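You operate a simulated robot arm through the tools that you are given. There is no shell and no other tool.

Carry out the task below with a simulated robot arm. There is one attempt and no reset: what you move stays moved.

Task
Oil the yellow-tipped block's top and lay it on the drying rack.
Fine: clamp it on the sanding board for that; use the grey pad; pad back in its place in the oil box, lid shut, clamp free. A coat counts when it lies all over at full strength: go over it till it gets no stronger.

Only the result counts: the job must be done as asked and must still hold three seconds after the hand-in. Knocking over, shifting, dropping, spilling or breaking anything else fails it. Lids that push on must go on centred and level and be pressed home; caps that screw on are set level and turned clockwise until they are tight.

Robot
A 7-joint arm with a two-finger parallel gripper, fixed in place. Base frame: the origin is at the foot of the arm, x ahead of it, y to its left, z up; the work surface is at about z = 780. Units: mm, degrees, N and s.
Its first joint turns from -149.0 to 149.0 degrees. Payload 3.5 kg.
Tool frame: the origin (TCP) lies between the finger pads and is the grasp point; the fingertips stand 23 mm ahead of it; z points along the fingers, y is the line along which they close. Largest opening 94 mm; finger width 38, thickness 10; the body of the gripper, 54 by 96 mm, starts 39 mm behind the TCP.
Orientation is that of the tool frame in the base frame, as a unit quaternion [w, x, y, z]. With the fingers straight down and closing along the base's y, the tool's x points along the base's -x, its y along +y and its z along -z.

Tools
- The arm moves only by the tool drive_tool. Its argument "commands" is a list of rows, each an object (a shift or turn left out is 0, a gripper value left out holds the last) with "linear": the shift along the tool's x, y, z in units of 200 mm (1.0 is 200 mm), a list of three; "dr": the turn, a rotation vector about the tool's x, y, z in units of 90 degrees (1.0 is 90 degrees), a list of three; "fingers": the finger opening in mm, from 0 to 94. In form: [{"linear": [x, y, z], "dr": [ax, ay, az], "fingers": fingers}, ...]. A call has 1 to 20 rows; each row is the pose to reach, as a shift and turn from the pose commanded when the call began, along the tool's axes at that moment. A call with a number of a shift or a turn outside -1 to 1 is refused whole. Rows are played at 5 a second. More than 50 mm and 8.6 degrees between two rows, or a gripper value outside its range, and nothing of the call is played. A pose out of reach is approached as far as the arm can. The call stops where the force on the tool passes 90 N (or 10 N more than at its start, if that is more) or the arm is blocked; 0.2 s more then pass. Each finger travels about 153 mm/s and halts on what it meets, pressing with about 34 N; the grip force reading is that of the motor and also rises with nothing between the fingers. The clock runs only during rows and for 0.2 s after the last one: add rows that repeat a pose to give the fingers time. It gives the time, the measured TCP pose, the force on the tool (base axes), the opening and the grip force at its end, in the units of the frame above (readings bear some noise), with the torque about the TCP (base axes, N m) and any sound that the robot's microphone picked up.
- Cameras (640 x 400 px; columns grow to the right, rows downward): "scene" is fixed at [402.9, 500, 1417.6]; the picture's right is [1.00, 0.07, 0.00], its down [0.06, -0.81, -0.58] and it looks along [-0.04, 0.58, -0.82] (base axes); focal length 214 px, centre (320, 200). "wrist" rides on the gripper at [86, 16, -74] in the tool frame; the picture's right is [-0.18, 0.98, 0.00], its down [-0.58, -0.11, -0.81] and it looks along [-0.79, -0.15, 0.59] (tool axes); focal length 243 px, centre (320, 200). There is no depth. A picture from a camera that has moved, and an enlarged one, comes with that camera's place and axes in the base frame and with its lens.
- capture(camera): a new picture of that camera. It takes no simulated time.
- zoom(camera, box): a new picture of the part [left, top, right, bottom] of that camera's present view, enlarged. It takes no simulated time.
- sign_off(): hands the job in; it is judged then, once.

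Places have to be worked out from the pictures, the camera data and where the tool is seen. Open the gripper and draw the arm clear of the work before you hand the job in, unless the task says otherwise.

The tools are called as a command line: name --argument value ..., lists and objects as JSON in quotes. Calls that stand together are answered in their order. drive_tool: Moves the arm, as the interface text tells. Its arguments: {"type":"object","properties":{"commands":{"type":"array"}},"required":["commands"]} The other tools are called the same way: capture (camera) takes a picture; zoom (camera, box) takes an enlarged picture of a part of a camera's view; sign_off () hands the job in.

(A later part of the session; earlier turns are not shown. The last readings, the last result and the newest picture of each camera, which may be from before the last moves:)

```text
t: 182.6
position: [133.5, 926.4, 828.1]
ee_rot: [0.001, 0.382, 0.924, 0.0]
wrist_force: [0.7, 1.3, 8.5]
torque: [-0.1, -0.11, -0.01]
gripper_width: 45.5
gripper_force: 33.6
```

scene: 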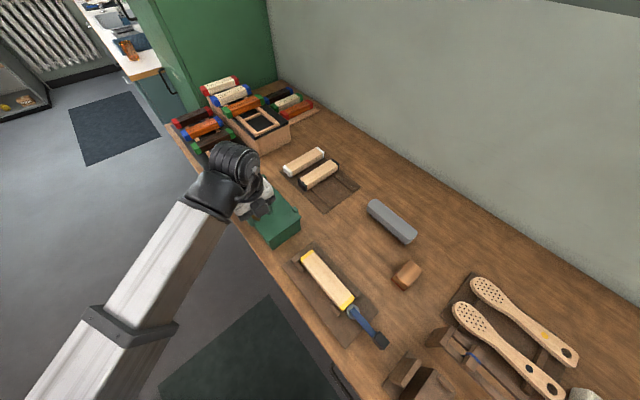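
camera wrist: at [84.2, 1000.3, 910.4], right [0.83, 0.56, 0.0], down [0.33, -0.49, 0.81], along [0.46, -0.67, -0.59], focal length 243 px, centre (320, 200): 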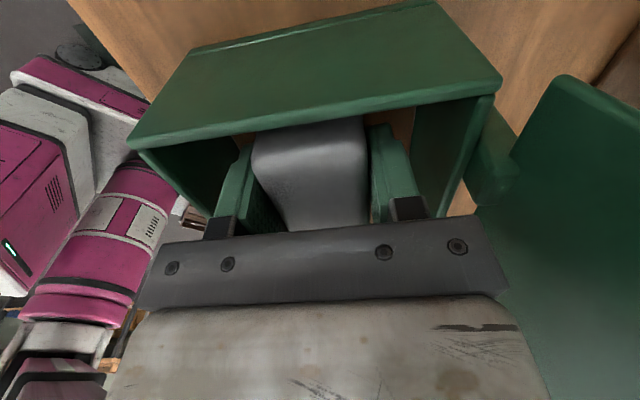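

8.5 N; I press slightly more, hold, then lift and return to above the block's stop end.

drive_tool --commands '[{"linear": [0, 0, 0.0025], "fingers": 20}, {"linear": [0, 0, 0.0025], "fingers": 20}, {"linear": [0, 0, 0.0025], "fingers": 20}, {"linear": [0, 0, 0.0025], "fingers": 20}, {"linear": [0, 0, -0.03], "fingers": 20}, {"linear": [0, 0, -0.1], "fingers": 20}, {"linear": [0, 0, -0.2], "fingers": 20}, {"linear": [0, 0, -0.3], "fingers": 20}, {"linear": [0, 0, -0.4], "fingers": 20}, {"linear": [0, 0, -0.48], "fingers": 20}, {"linear": [-0.05, 0, -0.51], "fingers": 20}, {"linear": [-0.15, 0, -0.51], "fingers": 20}, {"linear": [-0.28, 0.01, -0.51], "fingers": 20}, {"linear": [-0.41, 0.03, -0.51], "fingers": 20}, {"linear": [-0.54, 0.04, -0.51], "fingers": 20}, {"linear": [-0.67, 0.04, -0.51], "fingers": 20}, {"linear": [-0.8, 0.04, -0.51], "fingers": 20}, {"linear": [-0.91, 0.04, -0.51], "fingers": 20}, {"linear": [-0.98, 0.04, -0.51], "fingers": 20}, {"linear": [-1.0, 0.04, -0.51], "fingers": 20}]'

drive_tool --commands '[{"linear": [-0.05, 0, 0], "fingers": 20}, {"linear": [-0.15, 0, 0], "fingers": 20}, {"linear": [-0.27, 0, 0], "fingers": 20}, {"linear": [-0.39, 0, 0], "fingers": 20}, {"linear": [-0.49, 0, 0], "fingers": 20}, {"linear": [-0.54, 0, 0], "fingers": 20}, {"linear": [-0.555, 0, 0.05], "fingers": 20}, {"linear": [-0.555, 0, 0.15], "fingers": 20}, {"linear": [-0.555, 0, 0.25], "fingers": 20}, {"linear": [-0.555, 0, 0.32], "fingers": 20}, {"linear": [-0.555, 0, 0.35], "fingers": 20}, {"linear": [-0.555, 0, 0.362], "fingers": 20}, {"linear": [-0.555, 0, 0.368], "fingers": 20}, {"linear": [-0.555, 0, 0.368], "fingers": 20}]'

```text
t: 186.8
position: [279.8, 790.2, 929.8]
ee_rot: [0.0, 0.383, 0.924, -0.001]
wrist_force: [0.0, -0.6, -0.2]
torque: [0.0, -0.02, -0.01]
gripper_width: 45.4
gripper_force: 34.1
```

```text
t: 189.8
position: [357.4, 713.2, 855.9]
ee_rot: [0.0, 0.383, 0.924, 0.0]
wrist_force: [0.7, 0.0, -1.0]
torque: [-0.03, -0.02, -0.03]
gripper_width: 45.7
gripper_force: 33.6
```

drive_tool --commands '[{"linear": [0, 0, 0.003], "fingers": 20}, {"linear": [0, 0, 0.006], "fingers": 20}, {"linear": [0, 0, 0.006], "fingers": 20}]'

```text
t: 190.6
position: [358.6, 712.0, 855.7]
ee_rot: [0.001, 0.383, 0.924, 0.001]
wrist_force: [-1.6, 2.9, 28.3]
torque: [-0.13, -0.11, -0.02]
gripper_width: 45.2
gripper_force: 34.3
```

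28 N; I ease 0.3 mm and stroke the whole length, there with a −3 mm and back with a +3 mm side offset.

drive_tool --commands '[{"linear": [0, -0.015, -0.0015], "fingers": 20}, {"linear": [-0.08, -0.015, -0.0015], "fingers": 20}, {"linear": [-0.16, -0.015, -0.0015], "fingers": 20}, {"linear": [-0.24, -0.015, -0.0015], "fingers": 20}, {"linear": [-0.32, -0.015, -0.0015], "fingers": 20}, {"linear": [-0.4, -0.015, -0.0015], "fingers": 20}, {"linear": [-0.48, -0.015, -0.0015], "fingers": 20}, {"linear": [-0.56, -0.015, -0.0015], "fingers": 20}, {"linear": [-0.64, -0.015, -0.0015], "fingers": 20}, {"linear": [-0.7, -0.015, -0.0015], "fingers": 20}, {"linear": [-0.7, 0.015, -0.0015], "fingers": 20}, {"linear": [-0.62, 0.015, -0.0015], "fingers": 20}, {"linear": [-0.54, 0.015, -0.0015], "fingers": 20}, {"linear": [-0.46, 0.015, -0.0015], "fingers": 20}, {"linear": [-0.38, 0.015, -0.0015], "fingers": 20}, {"linear": [-0.3, 0.015, -0.0015], "fingers": 20}, {"linear": [-0.22, 0.015, -0.0015], "fingers": 20}, {"linear": [-0.14, 0.015, -0.0015], "fingers": 20}, {"linear": [-0.06, 0.015, -0.0015], "fingers": 20}, {"linear": [0, 0.015, -0.0015], "fingers": 20}]'

zoom --camera "scene" --box '[285, 235, 375, 325]'

```text
t: 194.8
position: [359.6, 713.7, 855.7]
ee_rot: [0.002, 0.382, 0.924, 0.0]
wrist_force: [2.6, -2.7, 10.5]
torque: [-0.19, -0.16, 0.01]
gripper_width: 45.7
gripper_force: 34.3
```

```text
4.44 times, centred on (330, 280) of scene
camera zoom: at [402.9, 500.0, 1417.6], right [1.0, 0.07, 0.0], down [0.06, -0.81, -0.58], along [-0.04, 0.58, -0.82], focal length 953 px, centre (276, -156)
```

zoom: 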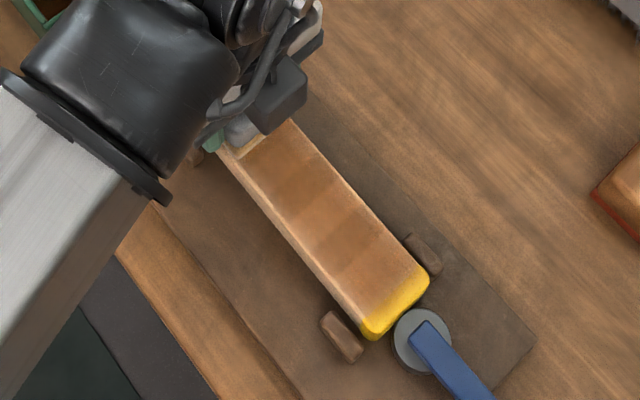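

The coat now covers the length. Two more strokes with larger side offsets to reach both rims.

drive_tool --commands '[{"linear": [0, -0.04, 0.0015], "fingers": 20}, {"linear": [-0.08, -0.04, 0.0015], "fingers": 20}, {"linear": [-0.16, -0.04, 0.0015], "fingers": 20}, {"linear": [-0.24, -0.04, 0.0015], "fingers": 20}, {"linear": [-0.32, -0.04, 0.0015], "fingers": 20}, {"linear": [-0.4, -0.04, 0.0015], "fingers": 20}, {"linear": [-0.48, -0.04, 0.0015], "fingers": 20}, {"linear": [-0.56, -0.04, 0.0015], "fingers": 20}, {"linear": [-0.64, -0.04, 0.0015], "fingers": 20}, {"linear": [-0.71, -0.04, 0.0015], "fingers": 20}, {"linear": [-0.71, 0.0, 0.0015], "fingers": 20}, {"linear": [-0.62, 0.0, 0.0015], "fingers": 20}, {"linear": [-0.54, 0.0, 0.0015], "fingers": 20}, {"linear": [-0.46, 0.0, 0.0015], "fingers": 20}, {"linear": [-0.38, 0.0, 0.0015], "fingers": 20}, {"linear": [-0.3, 0.0, 0.0015], "fingers": 20}, {"linear": [-0.22, 0.0, 0.0015], "fingers": 20}, {"linear": [-0.14, 0.0, 0.0015], "fingers": 20}, {"linear": [-0.06, 0.0, 0.0015], "fingers": 20}, {"linear": [0.02, 0.0, 0.0015], "fingers": 20}]'

zoom --camera "scene" --box '[300, 255, 360, 325]'

zoom --camera "wrist" --box '[220, 0, 420, 160]'

```text
t: 199.0
position: [355.7, 716.0, 854.2]
ee_rot: [0.0, 0.383, 0.924, 0.0]
wrist_force: [2.8, -3.0, 14.8]
torque: [-0.23, -0.23, 0.0]
gripper_width: 45.6
gripper_force: 34.1
```

```text
5.71 times, centred on (330, 290) of scene
camera zoom: at [402.9, 500.0, 1417.6], right [1.0, 0.07, 0.0], down [0.06, -0.81, -0.58], along [-0.04, 0.58, -0.82], focal length 1226 px, centre (263, -314)
```

zoom: 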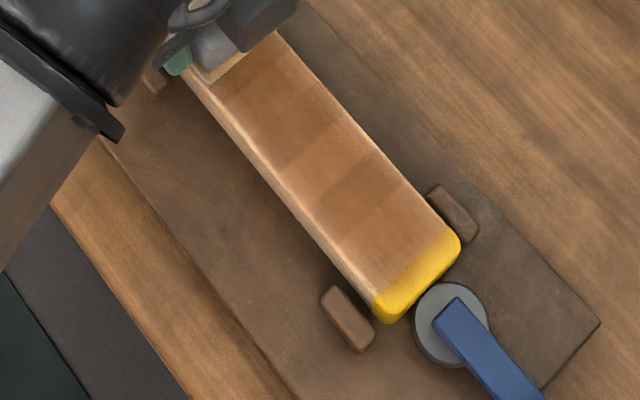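

```text
2.50 times, centred on (320, 80) of wrist
camera zoom: at [307.5, 790.5, 929.5], right [0.83, 0.56, 0.0], down [0.33, -0.49, 0.81], along [0.46, -0.67, -0.59], focal length 606 px, centre (320, 500)
```

zoom: 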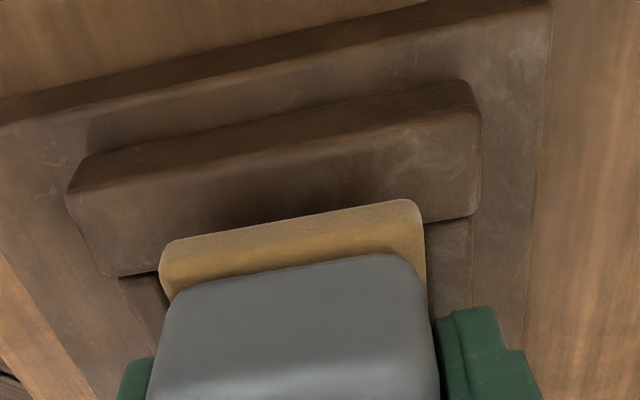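

The felt is now oil-brown (it was white and dry before). The light strip on the left is the block's side face. Bands are still visible, so I keep stroking.

drive_tool --commands '[{"linear": [-0.02, 0.01, 0.001], "fingers": 20}, {"linear": [-0.1, 0.01, 0.001], "fingers": 20}, {"linear": [-0.18, 0.01, 0.001], "fingers": 20}, {"linear": [-0.26, 0.01, 0.001], "fingers": 20}, {"linear": [-0.34, 0.01, 0.001], "fingers": 20}, {"linear": [-0.42, 0.01, 0.001], "fingers": 20}, {"linear": [-0.5, 0.01, 0.001], "fingers": 20}, {"linear": [-0.58, 0.01, 0.001], "fingers": 20}, {"linear": [-0.66, 0.01, 0.001], "fingers": 20}, {"linear": [-0.73, 0.01, 0.001], "fingers": 20}, {"linear": [-0.73, -0.025, 0.001], "fingers": 20}, {"linear": [-0.64, -0.025, 0.001], "fingers": 20}, {"linear": [-0.56, -0.025, 0.001], "fingers": 20}, {"linear": [-0.48, -0.025, 0.001], "fingers": 20}, {"linear": [-0.4, -0.025, 0.001], "fingers": 20}, {"linear": [-0.32, -0.025, 0.001], "fingers": 20}, {"linear": [-0.24, -0.025, 0.001], "fingers": 20}, {"linear": [-0.16, -0.025, 0.001], "fingers": 20}, {"linear": [-0.08, -0.025, 0.001], "fingers": 20}, {"linear": [-0.0, -0.025, 0.001], "fingers": 20}]'

drive_tool --commands '[{"linear": [-0.02, 0.02, 0.001], "fingers": 20}, {"linear": [-0.1, 0.02, 0.001], "fingers": 20}, {"linear": [-0.18, 0.02, 0.001], "fingers": 20}, {"linear": [-0.26, 0.02, 0.001], "fingers": 20}, {"linear": [-0.34, 0.02, 0.001], "fingers": 20}, {"linear": [-0.42, 0.02, 0.001], "fingers": 20}, {"linear": [-0.5, 0.02, 0.001], "fingers": 20}, {"linear": [-0.58, 0.02, 0.001], "fingers": 20}, {"linear": [-0.66, 0.02, 0.001], "fingers": 20}, {"linear": [-0.71, 0.02, 0.001], "fingers": 20}, {"linear": [-0.71, 0.01, 0.001], "fingers": 20}, {"linear": [-0.64, 0.01, 0.001], "fingers": 20}, {"linear": [-0.56, 0.01, 0.001], "fingers": 20}, {"linear": [-0.48, 0.01, 0.001], "fingers": 20}, {"linear": [-0.4, 0.01, 0.001], "fingers": 20}, {"linear": [-0.32, 0.01, 0.001], "fingers": 20}, {"linear": [-0.24, 0.01, 0.001], "fingers": 20}, {"linear": [-0.16, 0.01, 0.001], "fingers": 20}, {"linear": [-0.08, 0.01, 0.001], "fingers": 20}, {"linear": [-0.0, 0.01, 0.001], "fingers": 20}]'

zoom --camera "scene" --box '[300, 255, 360, 325]'

zoom --camera "wrist" --box '[220, 0, 420, 160]'

```text
t: 203.2
position: [353.0, 712.2, 855.2]
ee_rot: [0.001, 0.383, 0.924, -0.001]
wrist_force: [3.9, -4.8, 18.6]
torque: [-0.28, -0.29, 0.0]
gripper_width: 45.5
gripper_force: 34.1
```

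```text
t: 207.4
position: [355.9, 713.8, 854.2]
ee_rot: [0.001, 0.383, 0.924, 0.0]
wrist_force: [3.7, -3.4, 15.6]
torque: [-0.2, -0.21, 0.02]
gripper_width: 45.6
gripper_force: 33.7
```

```text
5.71 times, centred on (330, 290) of scene
camera zoom: at [402.9, 500.0, 1417.6], right [1.0, 0.07, 0.0], down [0.06, -0.81, -0.58], along [-0.04, 0.58, -0.82], focal length 1226 px, centre (263, -314)
```

zoom: 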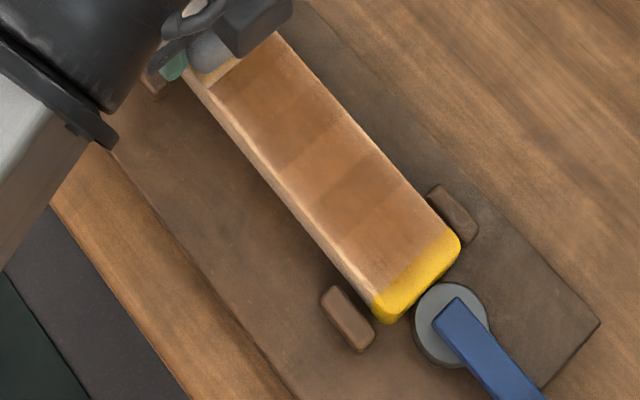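

```text
2.50 times, centred on (320, 80) of wrist
camera zoom: at [305.7, 788.1, 929.1], right [0.83, 0.56, 0.0], down [0.33, -0.49, 0.81], along [0.46, -0.67, -0.59], focal length 606 px, centre (320, 500)
```

zoom: 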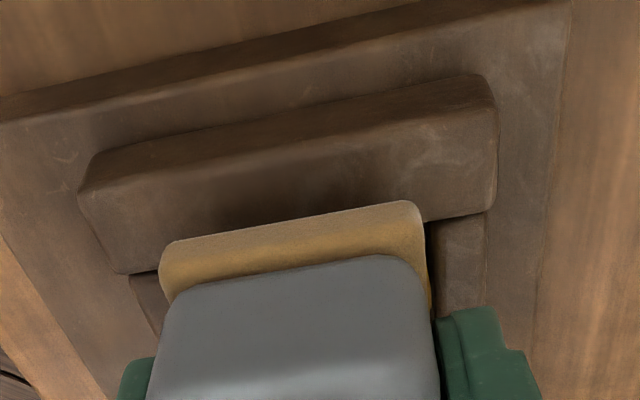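

Getting more even; felt still carries oil. Four more strokes.

drive_tool --commands '[{"linear": [-0.02, -0.01, 0.001], "fingers": 20}, {"linear": [-0.1, -0.01, 0.001], "fingers": 20}, {"linear": [-0.18, -0.01, 0.001], "fingers": 20}, {"linear": [-0.26, -0.01, 0.001], "fingers": 20}, {"linear": [-0.34, -0.01, 0.001], "fingers": 20}, {"linear": [-0.42, -0.01, 0.001], "fingers": 20}, {"linear": [-0.5, -0.01, 0.001], "fingers": 20}, {"linear": [-0.58, -0.01, 0.001], "fingers": 20}, {"linear": [-0.66, -0.01, 0.001], "fingers": 20}, {"linear": [-0.73, -0.01, 0.001], "fingers": 20}, {"linear": [-0.73, 0.01, 0.001], "fingers": 20}, {"linear": [-0.64, 0.01, 0.001], "fingers": 20}, {"linear": [-0.56, 0.01, 0.001], "fingers": 20}, {"linear": [-0.48, 0.01, 0.001], "fingers": 20}, {"linear": [-0.4, 0.01, 0.001], "fingers": 20}, {"linear": [-0.32, 0.01, 0.001], "fingers": 20}, {"linear": [-0.24, 0.01, 0.001], "fingers": 20}, {"linear": [-0.16, 0.01, 0.001], "fingers": 20}, {"linear": [-0.08, 0.01, 0.001], "fingers": 20}, {"linear": [-0.0, 0.01, 0.001], "fingers": 20}]'

drive_tool --commands '[{"linear": [-0.02, -0.02, 0.001], "fingers": 20}, {"linear": [-0.1, -0.02, 0.001], "fingers": 20}, {"linear": [-0.18, -0.02, 0.001], "fingers": 20}, {"linear": [-0.26, -0.02, 0.001], "fingers": 20}, {"linear": [-0.34, -0.02, 0.001], "fingers": 20}, {"linear": [-0.42, -0.02, 0.001], "fingers": 20}, {"linear": [-0.5, -0.02, 0.001], "fingers": 20}, {"linear": [-0.58, -0.02, 0.001], "fingers": 20}, {"linear": [-0.66, -0.02, 0.001], "fingers": 20}, {"linear": [-0.73, -0.02, 0.001], "fingers": 20}, {"linear": [-0.73, 0.005, 0.001], "fingers": 20}, {"linear": [-0.64, 0.005, 0.001], "fingers": 20}, {"linear": [-0.56, 0.005, 0.001], "fingers": 20}, {"linear": [-0.48, 0.005, 0.001], "fingers": 20}, {"linear": [-0.4, 0.005, 0.001], "fingers": 20}, {"linear": [-0.32, 0.005, 0.001], "fingers": 20}, {"linear": [-0.24, 0.005, 0.001], "fingers": 20}, {"linear": [-0.16, 0.005, 0.001], "fingers": 20}, {"linear": [-0.08, 0.005, 0.001], "fingers": 20}, {"linear": [-0.0, 0.005, 0.001], "fingers": 20}]'

drive_tool --commands '[{"linear": [0, 0, -0.05], "fingers": 20}, {"linear": [0, 0, -0.15], "fingers": 20}, {"linear": [0, 0, -0.27], "fingers": 20}, {"linear": [0, 0, -0.39], "fingers": 20}, {"linear": [0.05, 0, -0.48], "fingers": 20}, {"linear": [0.14, 0, -0.5], "fingers": 20}, {"linear": [0.25, 0, -0.5], "fingers": 20}, {"linear": [0.37, 0, -0.5], "fingers": 20}, {"linear": [0.49, 0, -0.5], "fingers": 20}, {"linear": [0.57, 0, -0.5], "fingers": 20}, {"linear": [0.6, 0, -0.5], "fingers": 20}, {"linear": [0.6, 0, -0.5], "fingers": 20}]'

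zoom --camera "scene" --box '[285, 235, 375, 325]'

zoom --camera "scene" --box '[305, 245, 345, 285]'

zoom --camera "scene" --box '[320, 270, 360, 310]'

```text
t: 211.6
position: [357.4, 716.2, 855.5]
ee_rot: [0.002, 0.383, 0.924, 0.0]
wrist_force: [4.5, -5.2, 20.4]
torque: [-0.28, -0.25, 0.02]
gripper_width: 45.4
gripper_force: 34.3
```

```text
t: 215.8
position: [358.1, 717.0, 854.8]
ee_rot: [0.001, 0.383, 0.924, 0.0]
wrist_force: [5.3, -5.6, 23.1]
torque: [-0.33, -0.24, 0.02]
gripper_width: 45.3
gripper_force: 33.8
```

```text
t: 218.4
position: [272.5, 801.7, 954.3]
ee_rot: [0.0, 0.383, 0.924, 0.0]
wrist_force: [-0.8, 0.5, 0.0]
torque: [-0.01, -0.03, 0.01]
gripper_width: 45.7
gripper_force: 34.3
```

```text
4.44 times, centred on (330, 280) of scene
camera zoom: at [402.9, 500.0, 1417.6], right [1.0, 0.07, 0.0], down [0.06, -0.81, -0.58], along [-0.04, 0.58, -0.82], focal length 953 px, centre (276, -156)
```

zoom: 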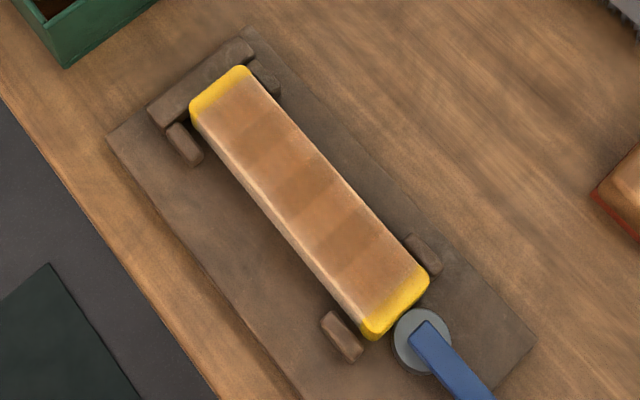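

```text
10.00 times, centred on (325, 265) of scene
camera zoom: at [402.9, 500.0, 1417.6], right [1.0, 0.07, 0.0], down [0.06, -0.81, -0.58], along [-0.04, 0.58, -0.82], focal length 2145 px, centre (270, -450)
```

zoom: 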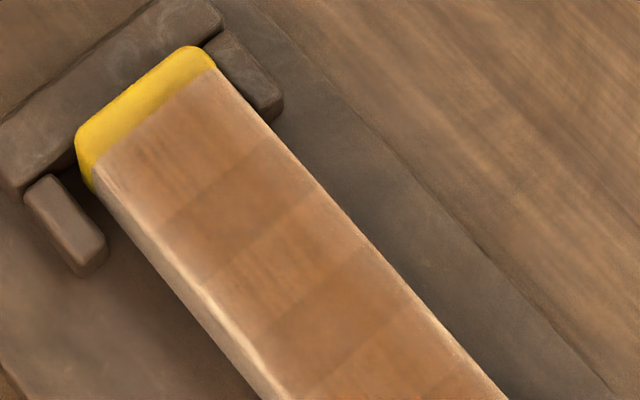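

```text
10.00 times, centred on (340, 290) of scene
camera zoom: at [402.9, 500.0, 1417.6], right [1.0, 0.07, 0.0], down [0.06, -0.81, -0.58], along [-0.04, 0.58, -0.82], focal length 2145 px, centre (120, -700)
```

zoom: 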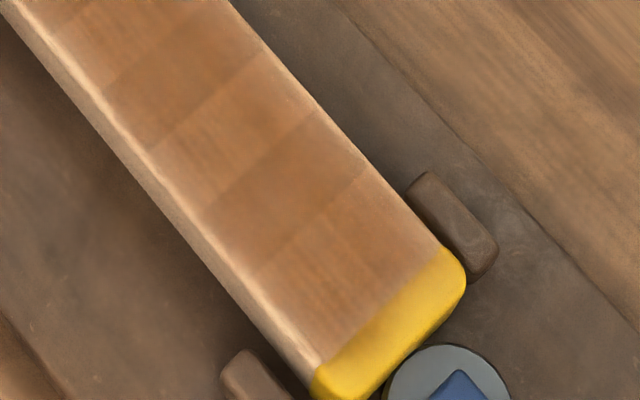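

The coat shows alternating lighter and darker bands, so it isn't at full strength everywhere yet. Another dip, then more strokes.

drive_tool --commands '[{"linear": [0.05, 0, 0], "fingers": 20}, {"linear": [0.14, -0.01, 0], "fingers": 20}, {"linear": [0.25, -0.02, 0], "fingers": 20}, {"linear": [0.37, -0.03, 0], "fingers": 20}, {"linear": [0.49, -0.05, 0], "fingers": 20}, {"linear": [0.61, -0.05, 0], "fingers": 20}, {"linear": [0.73, -0.05, 0], "fingers": 20}, {"linear": [0.84, -0.05, 0], "fingers": 20}, {"linear": [0.92, -0.05, 0], "fingers": 20}, {"linear": [0.937, -0.05, 0.03], "fingers": 20}, {"linear": [0.937, -0.05, 0.12], "fingers": 20}, {"linear": [0.937, -0.05, 0.23], "fingers": 20}, {"linear": [0.937, -0.05, 0.35], "fingers": 20}, {"linear": [0.937, -0.05, 0.46], "fingers": 20}, {"linear": [0.937, -0.05, 0.55], "fingers": 20}, {"linear": [0.937, -0.05, 0.61], "fingers": 20}, {"linear": [0.937, -0.05, 0.625], "fingers": 20}, {"linear": [0.937, -0.05, 0.632], "fingers": 20}, {"linear": [0.937, -0.05, 0.6355], "fingers": 20}, {"linear": [0.937, -0.05, 0.6355], "fingers": 20}]'

```text
t: 222.6
position: [133.4, 926.6, 827.7]
ee_rot: [0.0, 0.382, 0.924, 0.0]
wrist_force: [-0.5, 0.4, -0.8]
torque: [0.05, 0.0, 0.0]
gripper_width: 45.6
gripper_force: 33.6
```

drive_tool --commands '[{"linear": [0, 0, 0.004], "fingers": 20}, {"linear": [0, 0, 0.008], "fingers": 20}, {"linear": [0, 0, 0.009], "fingers": 20}, {"linear": [0, 0, 0.009], "fingers": 20}]'

```text
t: 223.6
position: [132.5, 927.1, 826.9]
ee_rot: [0.0, 0.382, 0.924, 0.001]
wrist_force: [2.2, 1.4, 31.5]
torque: [-0.13, -0.01, 0.03]
gripper_width: 45.3
gripper_force: 34.3
```

drive_tool --commands '[{"linear": [0, 0, 0], "fingers": 20}, {"linear": [0, 0, 0], "fingers": 20}, {"linear": [0, 0, -0.03], "fingers": 20}, {"linear": [0, 0, -0.1], "fingers": 20}, {"linear": [0, 0, -0.2], "fingers": 20}, {"linear": [0, 0, -0.3], "fingers": 20}, {"linear": [0, 0, -0.4], "fingers": 20}, {"linear": [0, 0, -0.48], "fingers": 20}, {"linear": [-0.05, 0, -0.51], "fingers": 20}, {"linear": [-0.15, 0, -0.51], "fingers": 20}, {"linear": [-0.28, 0.01, -0.51], "fingers": 20}, {"linear": [-0.41, 0.03, -0.51], "fingers": 20}, {"linear": [-0.54, 0.04, -0.51], "fingers": 20}, {"linear": [-0.67, 0.04, -0.51], "fingers": 20}, {"linear": [-0.8, 0.04, -0.51], "fingers": 20}, {"linear": [-0.91, 0.04, -0.51], "fingers": 20}, {"linear": [-0.98, 0.04, -0.51], "fingers": 20}, {"linear": [-1.0, 0.04, -0.51], "fingers": 20}]'

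drive_tool --commands '[{"linear": [-0.05, 0, 0], "fingers": 20}, {"linear": [-0.15, 0, 0], "fingers": 20}, {"linear": [-0.27, 0, 0], "fingers": 20}, {"linear": [-0.39, 0, 0], "fingers": 20}, {"linear": [-0.49, 0, 0], "fingers": 20}, {"linear": [-0.54, 0, 0], "fingers": 20}, {"linear": [-0.555, 0, 0.05], "fingers": 20}, {"linear": [-0.555, 0, 0.15], "fingers": 20}, {"linear": [-0.555, 0, 0.25], "fingers": 20}, {"linear": [-0.555, 0, 0.32], "fingers": 20}, {"linear": [-0.555, 0, 0.35], "fingers": 20}, {"linear": [-0.555, 0, 0.362], "fingers": 20}, {"linear": [-0.555, 0, 0.366], "fingers": 20}, {"linear": [-0.555, 0, 0.366], "fingers": 20}]'

```text
t: 227.4
position: [279.4, 791.9, 928.1]
ee_rot: [0.0, 0.383, 0.924, -0.001]
wrist_force: [0.1, 0.0, -0.6]
torque: [-0.02, 0.06, 0.02]
gripper_width: 45.3
gripper_force: 34.2
```

```text
t: 230.4
position: [357.8, 713.2, 854.3]
ee_rot: [0.001, 0.383, 0.924, -0.001]
wrist_force: [1.5, -0.4, 7.6]
torque: [-0.08, -0.06, -0.01]
gripper_width: 45.7
gripper_force: 33.8
```

7.6 N. I go 0.5 mm deeper and make slow strokes this time.

drive_tool --commands '[{"linear": [0, 0, 0.0025], "fingers": 20}, {"linear": [-0.04, 0, 0.0025], "fingers": 20}, {"linear": [-0.08, 0, 0.0025], "fingers": 20}, {"linear": [-0.12, 0, 0.0025], "fingers": 20}, {"linear": [-0.16, 0, 0.0025], "fingers": 20}, {"linear": [-0.2, 0, 0.0025], "fingers": 20}, {"linear": [-0.24, 0, 0.0025], "fingers": 20}, {"linear": [-0.28, 0, 0.0025], "fingers": 20}, {"linear": [-0.32, 0, 0.0025], "fingers": 20}, {"linear": [-0.36, 0, 0.0025], "fingers": 20}, {"linear": [-0.4, 0, 0.0025], "fingers": 20}, {"linear": [-0.44, 0, 0.0025], "fingers": 20}, {"linear": [-0.48, 0, 0.0025], "fingers": 20}, {"linear": [-0.52, 0, 0.0025], "fingers": 20}, {"linear": [-0.56, 0, 0.0025], "fingers": 20}, {"linear": [-0.6, 0, 0.0025], "fingers": 20}, {"linear": [-0.64, 0, 0.0025], "fingers": 20}, {"linear": [-0.68, 0, 0.0025], "fingers": 20}, {"linear": [-0.72, 0, 0.0025], "fingers": 20}]'

drive_tool --commands '[{"linear": [0, -0.015, 0], "fingers": 20}, {"linear": [0.04, -0.015, 0.0], "fingers": 20}, {"linear": [0.08, -0.015, 0.0], "fingers": 20}, {"linear": [0.12, -0.015, 0.0], "fingers": 20}, {"linear": [0.16, -0.015, 0.0], "fingers": 20}, {"linear": [0.2, -0.015, 0.0], "fingers": 20}, {"linear": [0.24, -0.015, 0.0], "fingers": 20}, {"linear": [0.28, -0.015, 0.0], "fingers": 20}, {"linear": [0.32, -0.015, 0.0], "fingers": 20}, {"linear": [0.36, -0.015, 0.0], "fingers": 20}, {"linear": [0.4, -0.015, 0.0], "fingers": 20}, {"linear": [0.44, -0.015, 0.0], "fingers": 20}, {"linear": [0.48, -0.015, 0.0], "fingers": 20}, {"linear": [0.52, -0.015, 0.0], "fingers": 20}, {"linear": [0.56, -0.015, 0.0], "fingers": 20}, {"linear": [0.6, -0.015, 0.0], "fingers": 20}, {"linear": [0.64, -0.015, 0.0], "fingers": 20}, {"linear": [0.68, -0.015, 0.0], "fingers": 20}, {"linear": [0.72, -0.015, 0.0], "fingers": 20}]'

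zoom --camera "scene" --box '[320, 270, 360, 310]'

```text
t: 234.4
position: [459.8, 611.4, 854.4]
ee_rot: [0.002, 0.383, 0.924, 0.0]
wrist_force: [-6.9, 7.4, 26.0]
torque: [0.35, 0.37, -0.03]
gripper_width: 45.4
gripper_force: 34.2
```

```text
t: 238.4
position: [355.8, 710.7, 852.9]
ee_rot: [0.0, 0.383, 0.924, 0.0]
wrist_force: [6.3, -6.2, 24.0]
torque: [-0.3, -0.32, 0.0]
gripper_width: 45.3
gripper_force: 33.8
```

```text
10.00 times, centred on (340, 290) of scene
camera zoom: at [402.9, 500.0, 1417.6], right [1.0, 0.07, 0.0], down [0.06, -0.81, -0.58], along [-0.04, 0.58, -0.82], focal length 2145 px, centre (120, -700)
```

zoom: 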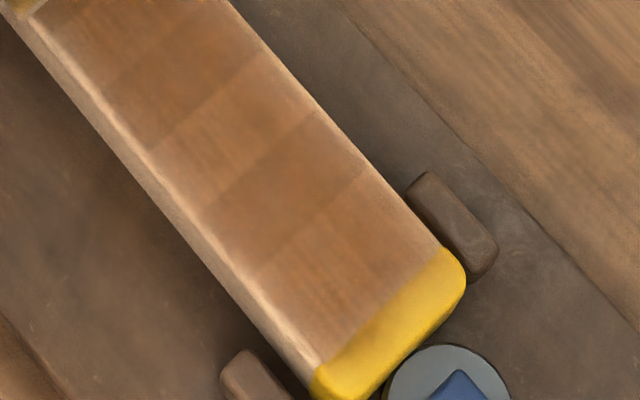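

The bands are evening out a little. More slow strokes.

drive_tool --commands '[{"linear": [0, 0.03, 0.0], "fingers": 20}, {"linear": [-0.05, 0.03, 0.0], "fingers": 20}, {"linear": [-0.1, 0.03, 0.0], "fingers": 20}, {"linear": [-0.15, 0.03, 0.0], "fingers": 20}, {"linear": [-0.2, 0.03, 0.0], "fingers": 20}, {"linear": [-0.25, 0.03, 0.0], "fingers": 20}, {"linear": [-0.3, 0.03, 0.0], "fingers": 20}, {"linear": [-0.35, 0.03, 0.0], "fingers": 20}, {"linear": [-0.4, 0.03, 0.0], "fingers": 20}, {"linear": [-0.45, 0.03, 0.0], "fingers": 20}, {"linear": [-0.5, 0.03, 0.0], "fingers": 20}, {"linear": [-0.55, 0.03, 0.0], "fingers": 20}, {"linear": [-0.6, 0.03, 0.0], "fingers": 20}, {"linear": [-0.65, 0.03, 0.0], "fingers": 20}, {"linear": [-0.7, 0.03, 0.0], "fingers": 20}, {"linear": [-0.73, 0.03, 0.0], "fingers": 20}, {"linear": [-0.73, 0.015, 0.0], "fingers": 20}]'

drive_tool --commands '[{"linear": [0.0, 0, 0.001], "fingers": 20}, {"linear": [0.05, 0, 0.001], "fingers": 20}, {"linear": [0.1, 0, 0.001], "fingers": 20}, {"linear": [0.15, 0, 0.001], "fingers": 20}, {"linear": [0.2, 0, 0.001], "fingers": 20}, {"linear": [0.25, 0, 0.001], "fingers": 20}, {"linear": [0.3, 0, 0.001], "fingers": 20}, {"linear": [0.35, 0, 0.001], "fingers": 20}, {"linear": [0.4, 0, 0.001], "fingers": 20}, {"linear": [0.45, 0, 0.001], "fingers": 20}, {"linear": [0.5, 0, 0.001], "fingers": 20}, {"linear": [0.55, 0, 0.001], "fingers": 20}, {"linear": [0.6, 0, 0.001], "fingers": 20}, {"linear": [0.65, 0, 0.001], "fingers": 20}, {"linear": [0.7, 0, 0.001], "fingers": 20}, {"linear": [0.73, 0, 0.001], "fingers": 20}]'

drive_tool --commands '[{"linear": [0, -0.01, 0.001], "fingers": 20}, {"linear": [-0.05, -0.01, 0.001], "fingers": 20}, {"linear": [-0.1, -0.01, 0.001], "fingers": 20}, {"linear": [-0.15, -0.01, 0.001], "fingers": 20}, {"linear": [-0.2, -0.01, 0.001], "fingers": 20}, {"linear": [-0.25, -0.01, 0.001], "fingers": 20}, {"linear": [-0.3, -0.01, 0.001], "fingers": 20}, {"linear": [-0.35, -0.01, 0.001], "fingers": 20}, {"linear": [-0.4, -0.01, 0.001], "fingers": 20}, {"linear": [-0.45, -0.01, 0.001], "fingers": 20}, {"linear": [-0.5, -0.01, 0.001], "fingers": 20}, {"linear": [-0.55, -0.01, 0.001], "fingers": 20}, {"linear": [-0.6, -0.01, 0.001], "fingers": 20}, {"linear": [-0.65, -0.01, 0.001], "fingers": 20}, {"linear": [-0.7, -0.01, 0.001], "fingers": 20}, {"linear": [-0.73, -0.01, 0.001], "fingers": 20}]'

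drive_tool --commands '[{"linear": [0.0, -0.01, 0.001], "fingers": 20}, {"linear": [0.05, -0.01, 0.001], "fingers": 20}, {"linear": [0.1, -0.01, 0.001], "fingers": 20}, {"linear": [0.15, -0.01, 0.001], "fingers": 20}, {"linear": [0.2, -0.01, 0.001], "fingers": 20}, {"linear": [0.25, -0.01, 0.001], "fingers": 20}, {"linear": [0.3, -0.01, 0.001], "fingers": 20}, {"linear": [0.35, -0.01, 0.001], "fingers": 20}, {"linear": [0.4, -0.01, 0.001], "fingers": 20}, {"linear": [0.45, -0.01, 0.001], "fingers": 20}, {"linear": [0.5, -0.01, 0.001], "fingers": 20}, {"linear": [0.55, -0.01, 0.001], "fingers": 20}, {"linear": [0.6, -0.01, 0.001], "fingers": 20}, {"linear": [0.65, -0.01, 0.001], "fingers": 20}, {"linear": [0.7, -0.01, 0.001], "fingers": 20}, {"linear": [0.73, -0.01, 0.001], "fingers": 20}]'

zoom --camera "scene" --box '[320, 270, 360, 310]'

zoom --camera "wrist" --box '[220, 0, 420, 160]'

```text
t: 242.0
position: [461.8, 609.5, 854.2]
ee_rot: [0.002, 0.384, 0.923, 0.0]
wrist_force: [4.0, 5.7, 14.9]
torque: [0.3, 0.05, -0.09]
gripper_width: 45.5
gripper_force: 34.2
```

```text
t: 245.4
position: [358.2, 712.7, 853.9]
ee_rot: [0.002, 0.383, 0.924, -0.001]
wrist_force: [5.5, -4.4, 18.8]
torque: [-0.33, -0.26, -0.02]
gripper_width: 45.6
gripper_force: 34.1
```

```text
t: 248.8
position: [460.5, 606.9, 854.1]
ee_rot: [0.0, 0.382, 0.924, 0.0]
wrist_force: [-4.1, 3.7, 10.9]
torque: [0.16, 0.16, 0.01]
gripper_width: 45.1
gripper_force: 34.4
```

```text
t: 252.2
position: [355.2, 710.2, 854.3]
ee_rot: [0.001, 0.383, 0.924, 0.0]
wrist_force: [4.2, -4.2, 13.5]
torque: [-0.14, -0.21, 0.0]
gripper_width: 45.3
gripper_force: 34.4
```

```text
10.00 times, centred on (340, 290) of scene
camera zoom: at [402.9, 500.0, 1417.6], right [1.0, 0.07, 0.0], down [0.06, -0.81, -0.58], along [-0.04, 0.58, -0.82], focal length 2145 px, centre (120, -700)
```

zoom: 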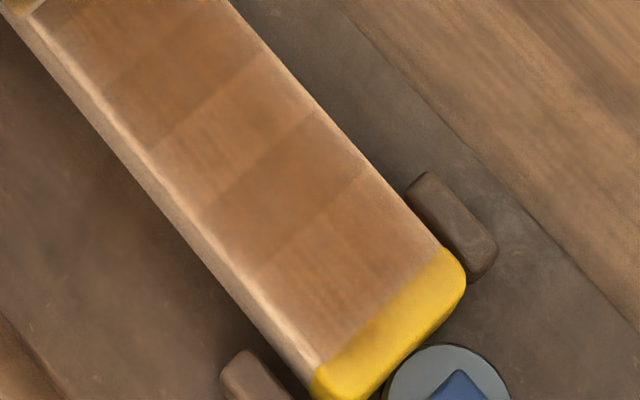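

```text
2.50 times, centred on (320, 80) of wrist
camera zoom: at [305.8, 784.0, 927.5], right [0.83, 0.56, 0.0], down [0.33, -0.49, 0.81], along [0.46, -0.67, -0.59], focal length 606 px, centre (320, 500)
```

zoom: 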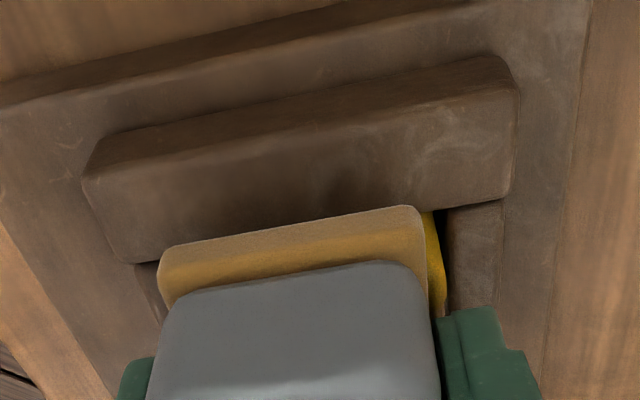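

No further change from the last four strokes, and the felt still holds oil. I lift and look at the whole top closely, ends and edges included.

drive_tool --commands '[{"linear": [0, 0, -0.05], "fingers": 20}, {"linear": [-0.05, 0, -0.15], "fingers": 20}, {"linear": [-0.12, 0, -0.27], "fingers": 20}, {"linear": [-0.22, 0, -0.39], "fingers": 20}, {"linear": [-0.34, 0, -0.47], "fingers": 20}, {"linear": [-0.46, 0, -0.5], "fingers": 20}, {"linear": [-0.58, 0, -0.5], "fingers": 20}, {"linear": [-0.7, 0, -0.5], "fingers": 20}, {"linear": [-0.8, 0, -0.5], "fingers": 20}, {"linear": [-0.8, 0, -0.5], "fingers": 20}]'

zoom --camera "wrist" --box '[245, 0, 365, 90]'

zoom --camera "scene" --box '[300, 240, 340, 280]'

```text
t: 254.4
position: [469.0, 596.7, 955.2]
ee_rot: [0.001, 0.383, 0.924, -0.001]
wrist_force: [1.2, 0.3, -0.9]
torque: [0.03, -0.01, -0.02]
gripper_width: 45.4
gripper_force: 33.9
```

```text
4.44 times, centred on (305, 45) of wrist
camera zoom: at [419.5, 669.9, 1028.1], right [0.83, 0.56, 0.0], down [0.33, -0.49, 0.81], along [0.46, -0.67, -0.59], focal length 1078 px, centre (387, 889)
```

zoom: 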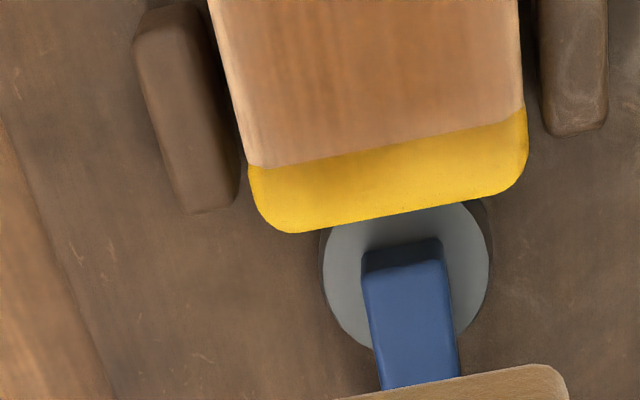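

```text
10.00 times, centred on (320, 260) of scene
camera zoom: at [402.9, 500.0, 1417.6], right [1.0, 0.07, 0.0], down [0.06, -0.81, -0.58], along [-0.04, 0.58, -0.82], focal length 2145 px, centre (320, -400)
```

zoom: 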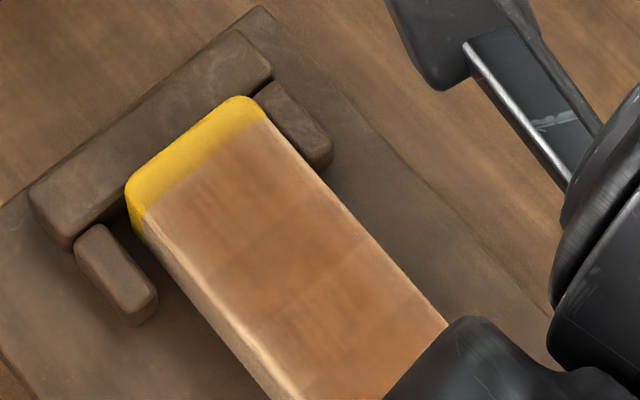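

The coat is slightly weaker right next to the end caps. With the felt still charged, I work both ends with short strokes, cam end first.

drive_tool --commands '[{"linear": [0.05, 0.0175, 0.1], "fingers": 20}, {"linear": [0.075, 0.0175, 0.2], "fingers": 20}, {"linear": [0.075, 0.0175, 0.3], "fingers": 20}, {"linear": [0.075, 0.0175, 0.4], "fingers": 20}, {"linear": [0.075, 0.0175, 0.47], "fingers": 20}, {"linear": [0.075, 0.0175, 0.49], "fingers": 20}, {"linear": [0.075, 0.0175, 0.498], "fingers": 20}, {"linear": [0.12, 0.0175, 0.5], "fingers": 20}, {"linear": [0.18, 0.0175, 0.5], "fingers": 20}, {"linear": [0.24, 0.0175, 0.5], "fingers": 20}, {"linear": [0.18, 0.0, 0.5], "fingers": 20}, {"linear": [0.12, 0.0, 0.5], "fingers": 20}, {"linear": [0.06, 0.0, 0.5], "fingers": 20}, {"linear": [0.06, 0.035, 0.5], "fingers": 20}, {"linear": [0.12, 0.035, 0.5], "fingers": 20}, {"linear": [0.18, 0.035, 0.5], "fingers": 20}, {"linear": [0.12, 0.0175, 0.5], "fingers": 20}, {"linear": [0.05, 0.0175, 0.5], "fingers": 20}]'

drive_tool --commands '[{"linear": [0.05, 0, 0.0], "fingers": 20}, {"linear": [0.1, 0, 0.0], "fingers": 20}, {"linear": [0.15, 0, 0.0], "fingers": 20}, {"linear": [0.1, 0, 0.0], "fingers": 20}, {"linear": [0.05, 0, 0.0], "fingers": 20}, {"linear": [0.0, 0, 0.0], "fingers": 20}, {"linear": [0.05, 0, 0.0], "fingers": 20}, {"linear": [0.1, 0, 0.0], "fingers": 20}, {"linear": [0.15, 0, 0.0], "fingers": 20}, {"linear": [0.1, 0, 0.0], "fingers": 20}, {"linear": [0.05, 0, 0.0], "fingers": 20}, {"linear": [0.0, 0, 0.0], "fingers": 20}]'

drive_tool --commands '[{"linear": [0.08, 0, 0.0], "fingers": 20}, {"linear": [0.16, 0, 0.0], "fingers": 20}, {"linear": [0.24, 0, 0.0], "fingers": 20}, {"linear": [0.32, 0, 0.0], "fingers": 20}, {"linear": [0.4, 0, 0.0], "fingers": 20}, {"linear": [0.48, 0, 0.0], "fingers": 20}, {"linear": [0.56, 0, 0.0], "fingers": 20}, {"linear": [0.64, 0, 0.0], "fingers": 20}, {"linear": [0.72, 0, 0.0], "fingers": 20}, {"linear": [0.8, 0, 0.0], "fingers": 20}, {"linear": [0.82, 0, 0.0], "fingers": 20}, {"linear": [0.77, 0.015, 0.0], "fingers": 20}, {"linear": [0.72, 0.015, 0.0], "fingers": 20}, {"linear": [0.77, -0.015, 0.0], "fingers": 20}, {"linear": [0.82, -0.015, 0.0], "fingers": 20}, {"linear": [0.77, 0, 0.0], "fingers": 20}, {"linear": [0.72, 0, 0.0], "fingers": 20}, {"linear": [0.77, 0, 0.0], "fingers": 20}, {"linear": [0.82, 0, 0.0], "fingers": 20}]'

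zoom --camera "scene" --box '[320, 270, 360, 310]'

```text
t: 258.2
position: [464.4, 607.3, 853.0]
ee_rot: [0.0, 0.383, 0.924, 0.0]
wrist_force: [-2.5, 2.9, 9.4]
torque: [0.19, 0.13, 0.01]
gripper_width: 45.6
gripper_force: 34.1
```

```text
t: 260.8
position: [463.9, 605.3, 852.6]
ee_rot: [0.0, 0.383, 0.924, -0.001]
wrist_force: [-3.4, 4.7, 10.9]
torque: [0.23, 0.21, -0.02]
gripper_width: 45.5
gripper_force: 33.8
```

```text
t: 264.8
position: [348.4, 722.1, 853.4]
ee_rot: [0.001, 0.382, 0.924, -0.001]
wrist_force: [1.7, -2.4, 3.7]
torque: [-0.08, -0.11, 0.0]
gripper_width: 45.3
gripper_force: 34.2
```

```text
10.00 times, centred on (340, 290) of scene
camera zoom: at [402.9, 500.0, 1417.6], right [1.0, 0.07, 0.0], down [0.06, -0.81, -0.58], along [-0.04, 0.58, -0.82], focal length 2145 px, centre (120, -700)
```

zoom: 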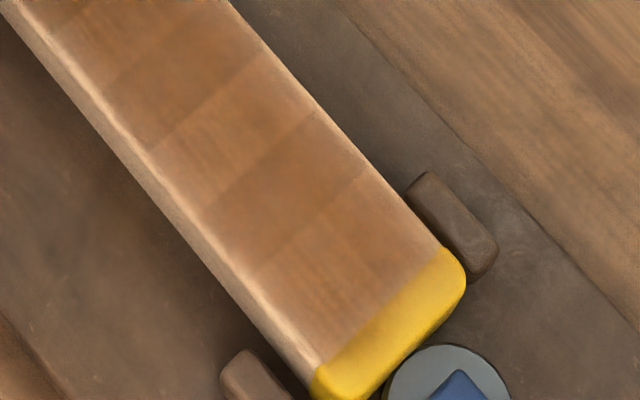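

The cam end looks unchanged, so it is saturated. At the stop end the press was light; I press a little more and repeat there.

drive_tool --commands '[{"linear": [0.0, 0, 0.004], "fingers": 20}, {"linear": [-0.05, 0, 0.004], "fingers": 20}, {"linear": [-0.1, 0, 0.004], "fingers": 20}, {"linear": [-0.15, 0.015, 0.004], "fingers": 20}, {"linear": [-0.1, 0.015, 0.004], "fingers": 20}, {"linear": [-0.05, 0.015, 0.004], "fingers": 20}, {"linear": [0.0, 0.015, 0.004], "fingers": 20}, {"linear": [0.0, -0.015, 0.004], "fingers": 20}, {"linear": [-0.05, -0.015, 0.004], "fingers": 20}, {"linear": [-0.1, -0.015, 0.004], "fingers": 20}, {"linear": [-0.15, -0.015, 0.004], "fingers": 20}, {"linear": [-0.1, 0, 0.004], "fingers": 20}, {"linear": [-0.05, 0, 0.004], "fingers": 20}, {"linear": [0.0, 0, 0.004], "fingers": 20}, {"linear": [-0.05, 0, 0.004], "fingers": 20}, {"linear": [-0.1, 0, 0.004], "fingers": 20}, {"linear": [-0.05, 0, 0.004], "fingers": 20}, {"linear": [0.0, 0, 0.004], "fingers": 20}]'

drive_tool --commands '[{"linear": [0, 0, -0.05], "fingers": 20}, {"linear": [0, 0, -0.15], "fingers": 20}, {"linear": [0, 0, -0.27], "fingers": 20}, {"linear": [0, 0, -0.39], "fingers": 20}, {"linear": [0.05, 0, -0.48], "fingers": 20}, {"linear": [0.14, 0, -0.5], "fingers": 20}, {"linear": [0.25, 0, -0.5], "fingers": 20}, {"linear": [0.37, 0, -0.5], "fingers": 20}, {"linear": [0.49, 0, -0.5], "fingers": 20}, {"linear": [0.57, 0, -0.5], "fingers": 20}, {"linear": [0.6, 0, -0.5], "fingers": 20}, {"linear": [0.6, 0, -0.5], "fingers": 20}]'

zoom --camera "scene" --box '[305, 245, 345, 285]'

zoom --camera "scene" --box '[285, 235, 375, 325]'

capture --camera "wrist"

```text
t: 268.6
position: [349.1, 720.5, 853.5]
ee_rot: [0.002, 0.384, 0.923, 0.0]
wrist_force: [10.4, -10.6, 31.7]
torque: [-0.29, -0.29, 0.01]
gripper_width: 45.7
gripper_force: 33.8
```

```text
t: 271.2
position: [263.0, 806.9, 952.7]
ee_rot: [0.001, 0.383, 0.924, 0.0]
wrist_force: [-0.2, 0.5, -0.9]
torque: [0.01, 0.04, -0.02]
gripper_width: 45.4
gripper_force: 33.3
```

```text
10.00 times, centred on (325, 265) of scene
camera zoom: at [402.9, 500.0, 1417.6], right [1.0, 0.07, 0.0], down [0.06, -0.81, -0.58], along [-0.04, 0.58, -0.82], focal length 2145 px, centre (270, -450)
```

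zoom: 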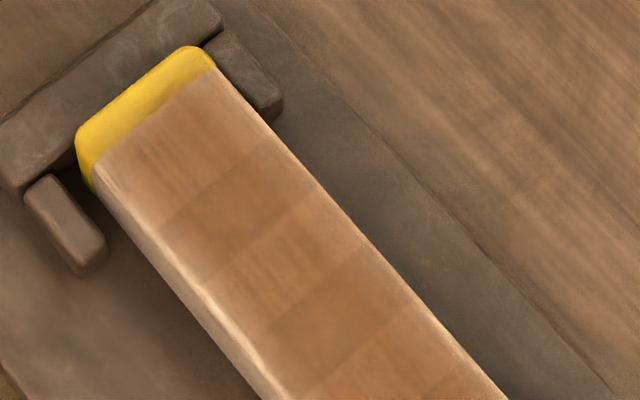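

```text
4.44 times, centred on (330, 280) of scene
camera zoom: at [402.9, 500.0, 1417.6], right [1.0, 0.07, 0.0], down [0.06, -0.81, -0.58], along [-0.04, 0.58, -0.82], focal length 953 px, centre (276, -156)
```

zoom: 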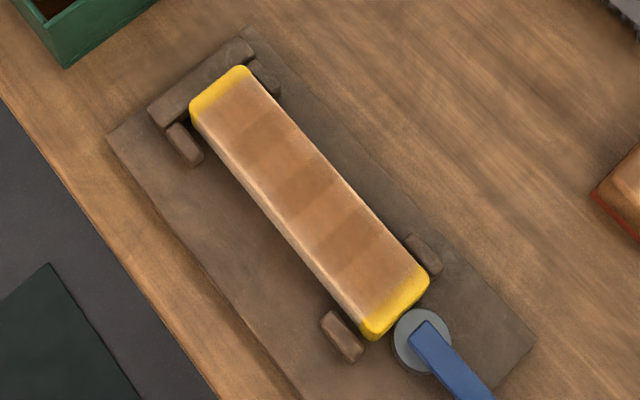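

```text
taken
camera wrist: at [213.6, 881.2, 1025.9], right [0.83, 0.56, 0.0], down [0.33, -0.49, 0.81], along [0.46, -0.67, -0.59], focal length 243 px, centre (320, 200)
```

wrist: 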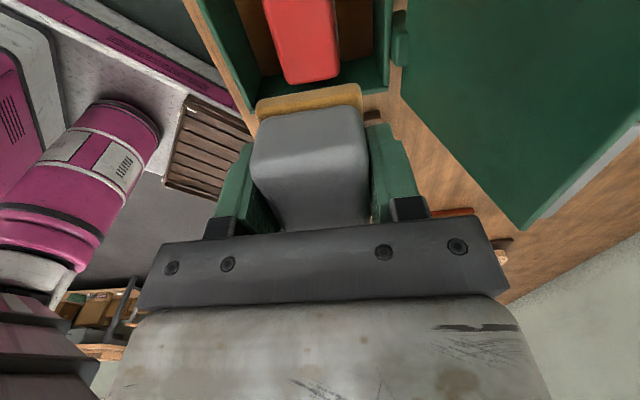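

The top looks identical to the view ten strokes ago, with the felt still charged: the coat gets no stronger. Now I return the pad to its place in the box.

drive_tool --commands '[{"linear": [0.05, 0, 0], "fingers": 20}, {"linear": [0.14, -0.01, 0], "fingers": 20}, {"linear": [0.25, -0.02, 0], "fingers": 20}, {"linear": [0.37, -0.03, 0], "fingers": 20}, {"linear": [0.49, -0.035, 0], "fingers": 20}, {"linear": [0.61, -0.035, 0], "fingers": 20}, {"linear": [0.73, -0.035, 0], "fingers": 20}, {"linear": [0.82, -0.035, 0], "fingers": 20}, {"linear": [0.88, -0.035, 0], "fingers": 20}, {"linear": [0.89, -0.035, 0.03], "fingers": 20}, {"linear": [0.89, -0.035, 0.12], "fingers": 20}, {"linear": [0.89, -0.035, 0.23], "fingers": 20}, {"linear": [0.89, -0.035, 0.35], "fingers": 20}, {"linear": [0.89, -0.035, 0.46], "fingers": 20}, {"linear": [0.89, -0.035, 0.55], "fingers": 20}, {"linear": [0.89, -0.035, 0.6], "fingers": 20}, {"linear": [0.89, -0.035, 0.618], "fingers": 20}, {"linear": [0.89, -0.035, 0.625], "fingers": 20}, {"linear": [0.89, -0.035, 0.625], "fingers": 20}]'

capture --camera "wrist"

```text
t: 275.2
position: [133.1, 928.9, 827.3]
ee_rot: [0.0, 0.382, 0.924, 0.0]
wrist_force: [-0.4, 0.0, 0.2]
torque: [0.02, 0.0, 0.01]
gripper_width: 45.4
gripper_force: 34.6
```

```text
taken
camera wrist: at [82.9, 1001.8, 900.5], right [0.83, 0.56, 0.0], down [0.33, -0.49, 0.81], along [0.46, -0.67, -0.59], focal length 243 px, centre (320, 200)
```

wrist: 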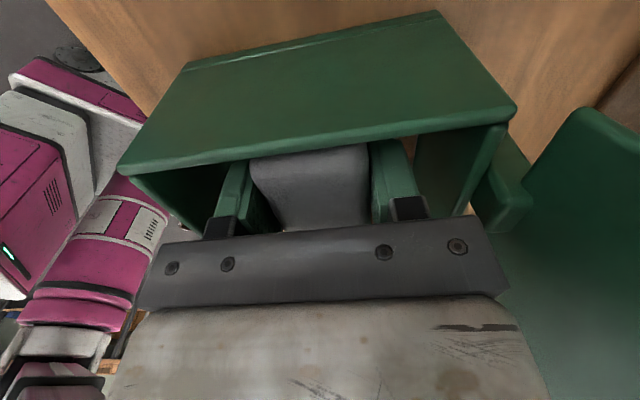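

drive_tool --commands '[{"linear": [0, 0, 0.004], "fingers": 20}, {"linear": [0, 0, 0.008], "fingers": 20}, {"linear": [0, 0, 0.008], "fingers": 20}]'

```text
t: 276.0
position: [132.2, 928.5, 825.7]
ee_rot: [0.001, 0.383, 0.924, 0.0]
wrist_force: [0.1, 0.3, 1.1]
torque: [0.05, 0.02, -0.05]
gripper_width: 45.4
gripper_force: 34.0
```

drive_tool --commands '[{"linear": [0, 0, 0.003], "fingers": 20}, {"linear": [0, 0, 0.003], "fingers": 20}]'

drive_tool --commands '[{"linear": [0, 0, 0], "fingers": 45.5}, {"linear": [0, 0, 0], "fingers": 46.5}, {"linear": [0, 0, 0], "fingers": 48}, {"linear": [0, 0, 0], "fingers": 54}, {"linear": [0, 0, 0], "fingers": 60}, {"linear": [0, 0, 0], "fingers": 62}, {"linear": [0, 0, 0], "fingers": 62}]'

capture --camera "wrist"

```text
t: 276.6
position: [132.7, 928.6, 825.3]
ee_rot: [0.0, 0.383, 0.924, 0.001]
wrist_force: [1.0, 1.6, 11.4]
torque: [0.27, 0.25, -0.05]
gripper_width: 45.5
gripper_force: 33.5
```

```text
t: 278.2
position: [132.4, 928.2, 824.2]
ee_rot: [0.0, 0.383, 0.924, 0.0]
wrist_force: [-0.8, 0.1, 0.4]
torque: [-0.03, -0.02, -0.01]
gripper_width: 62.2
gripper_force: 0.0
```

```text
taken
camera wrist: at [82.7, 1001.6, 898.4], right [0.83, 0.56, 0.0], down [0.33, -0.49, 0.81], along [0.46, -0.67, -0.59], focal length 243 px, centre (320, 200)
```

wrist: 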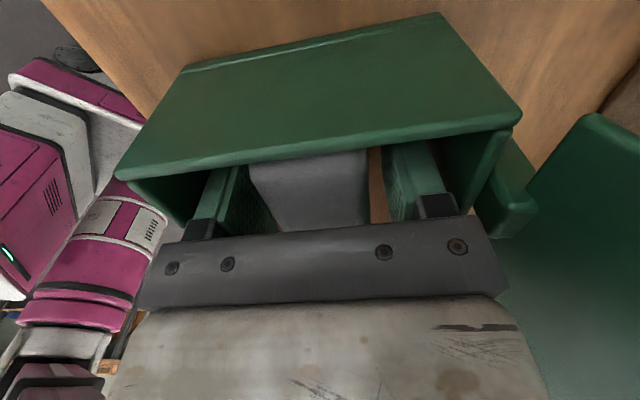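

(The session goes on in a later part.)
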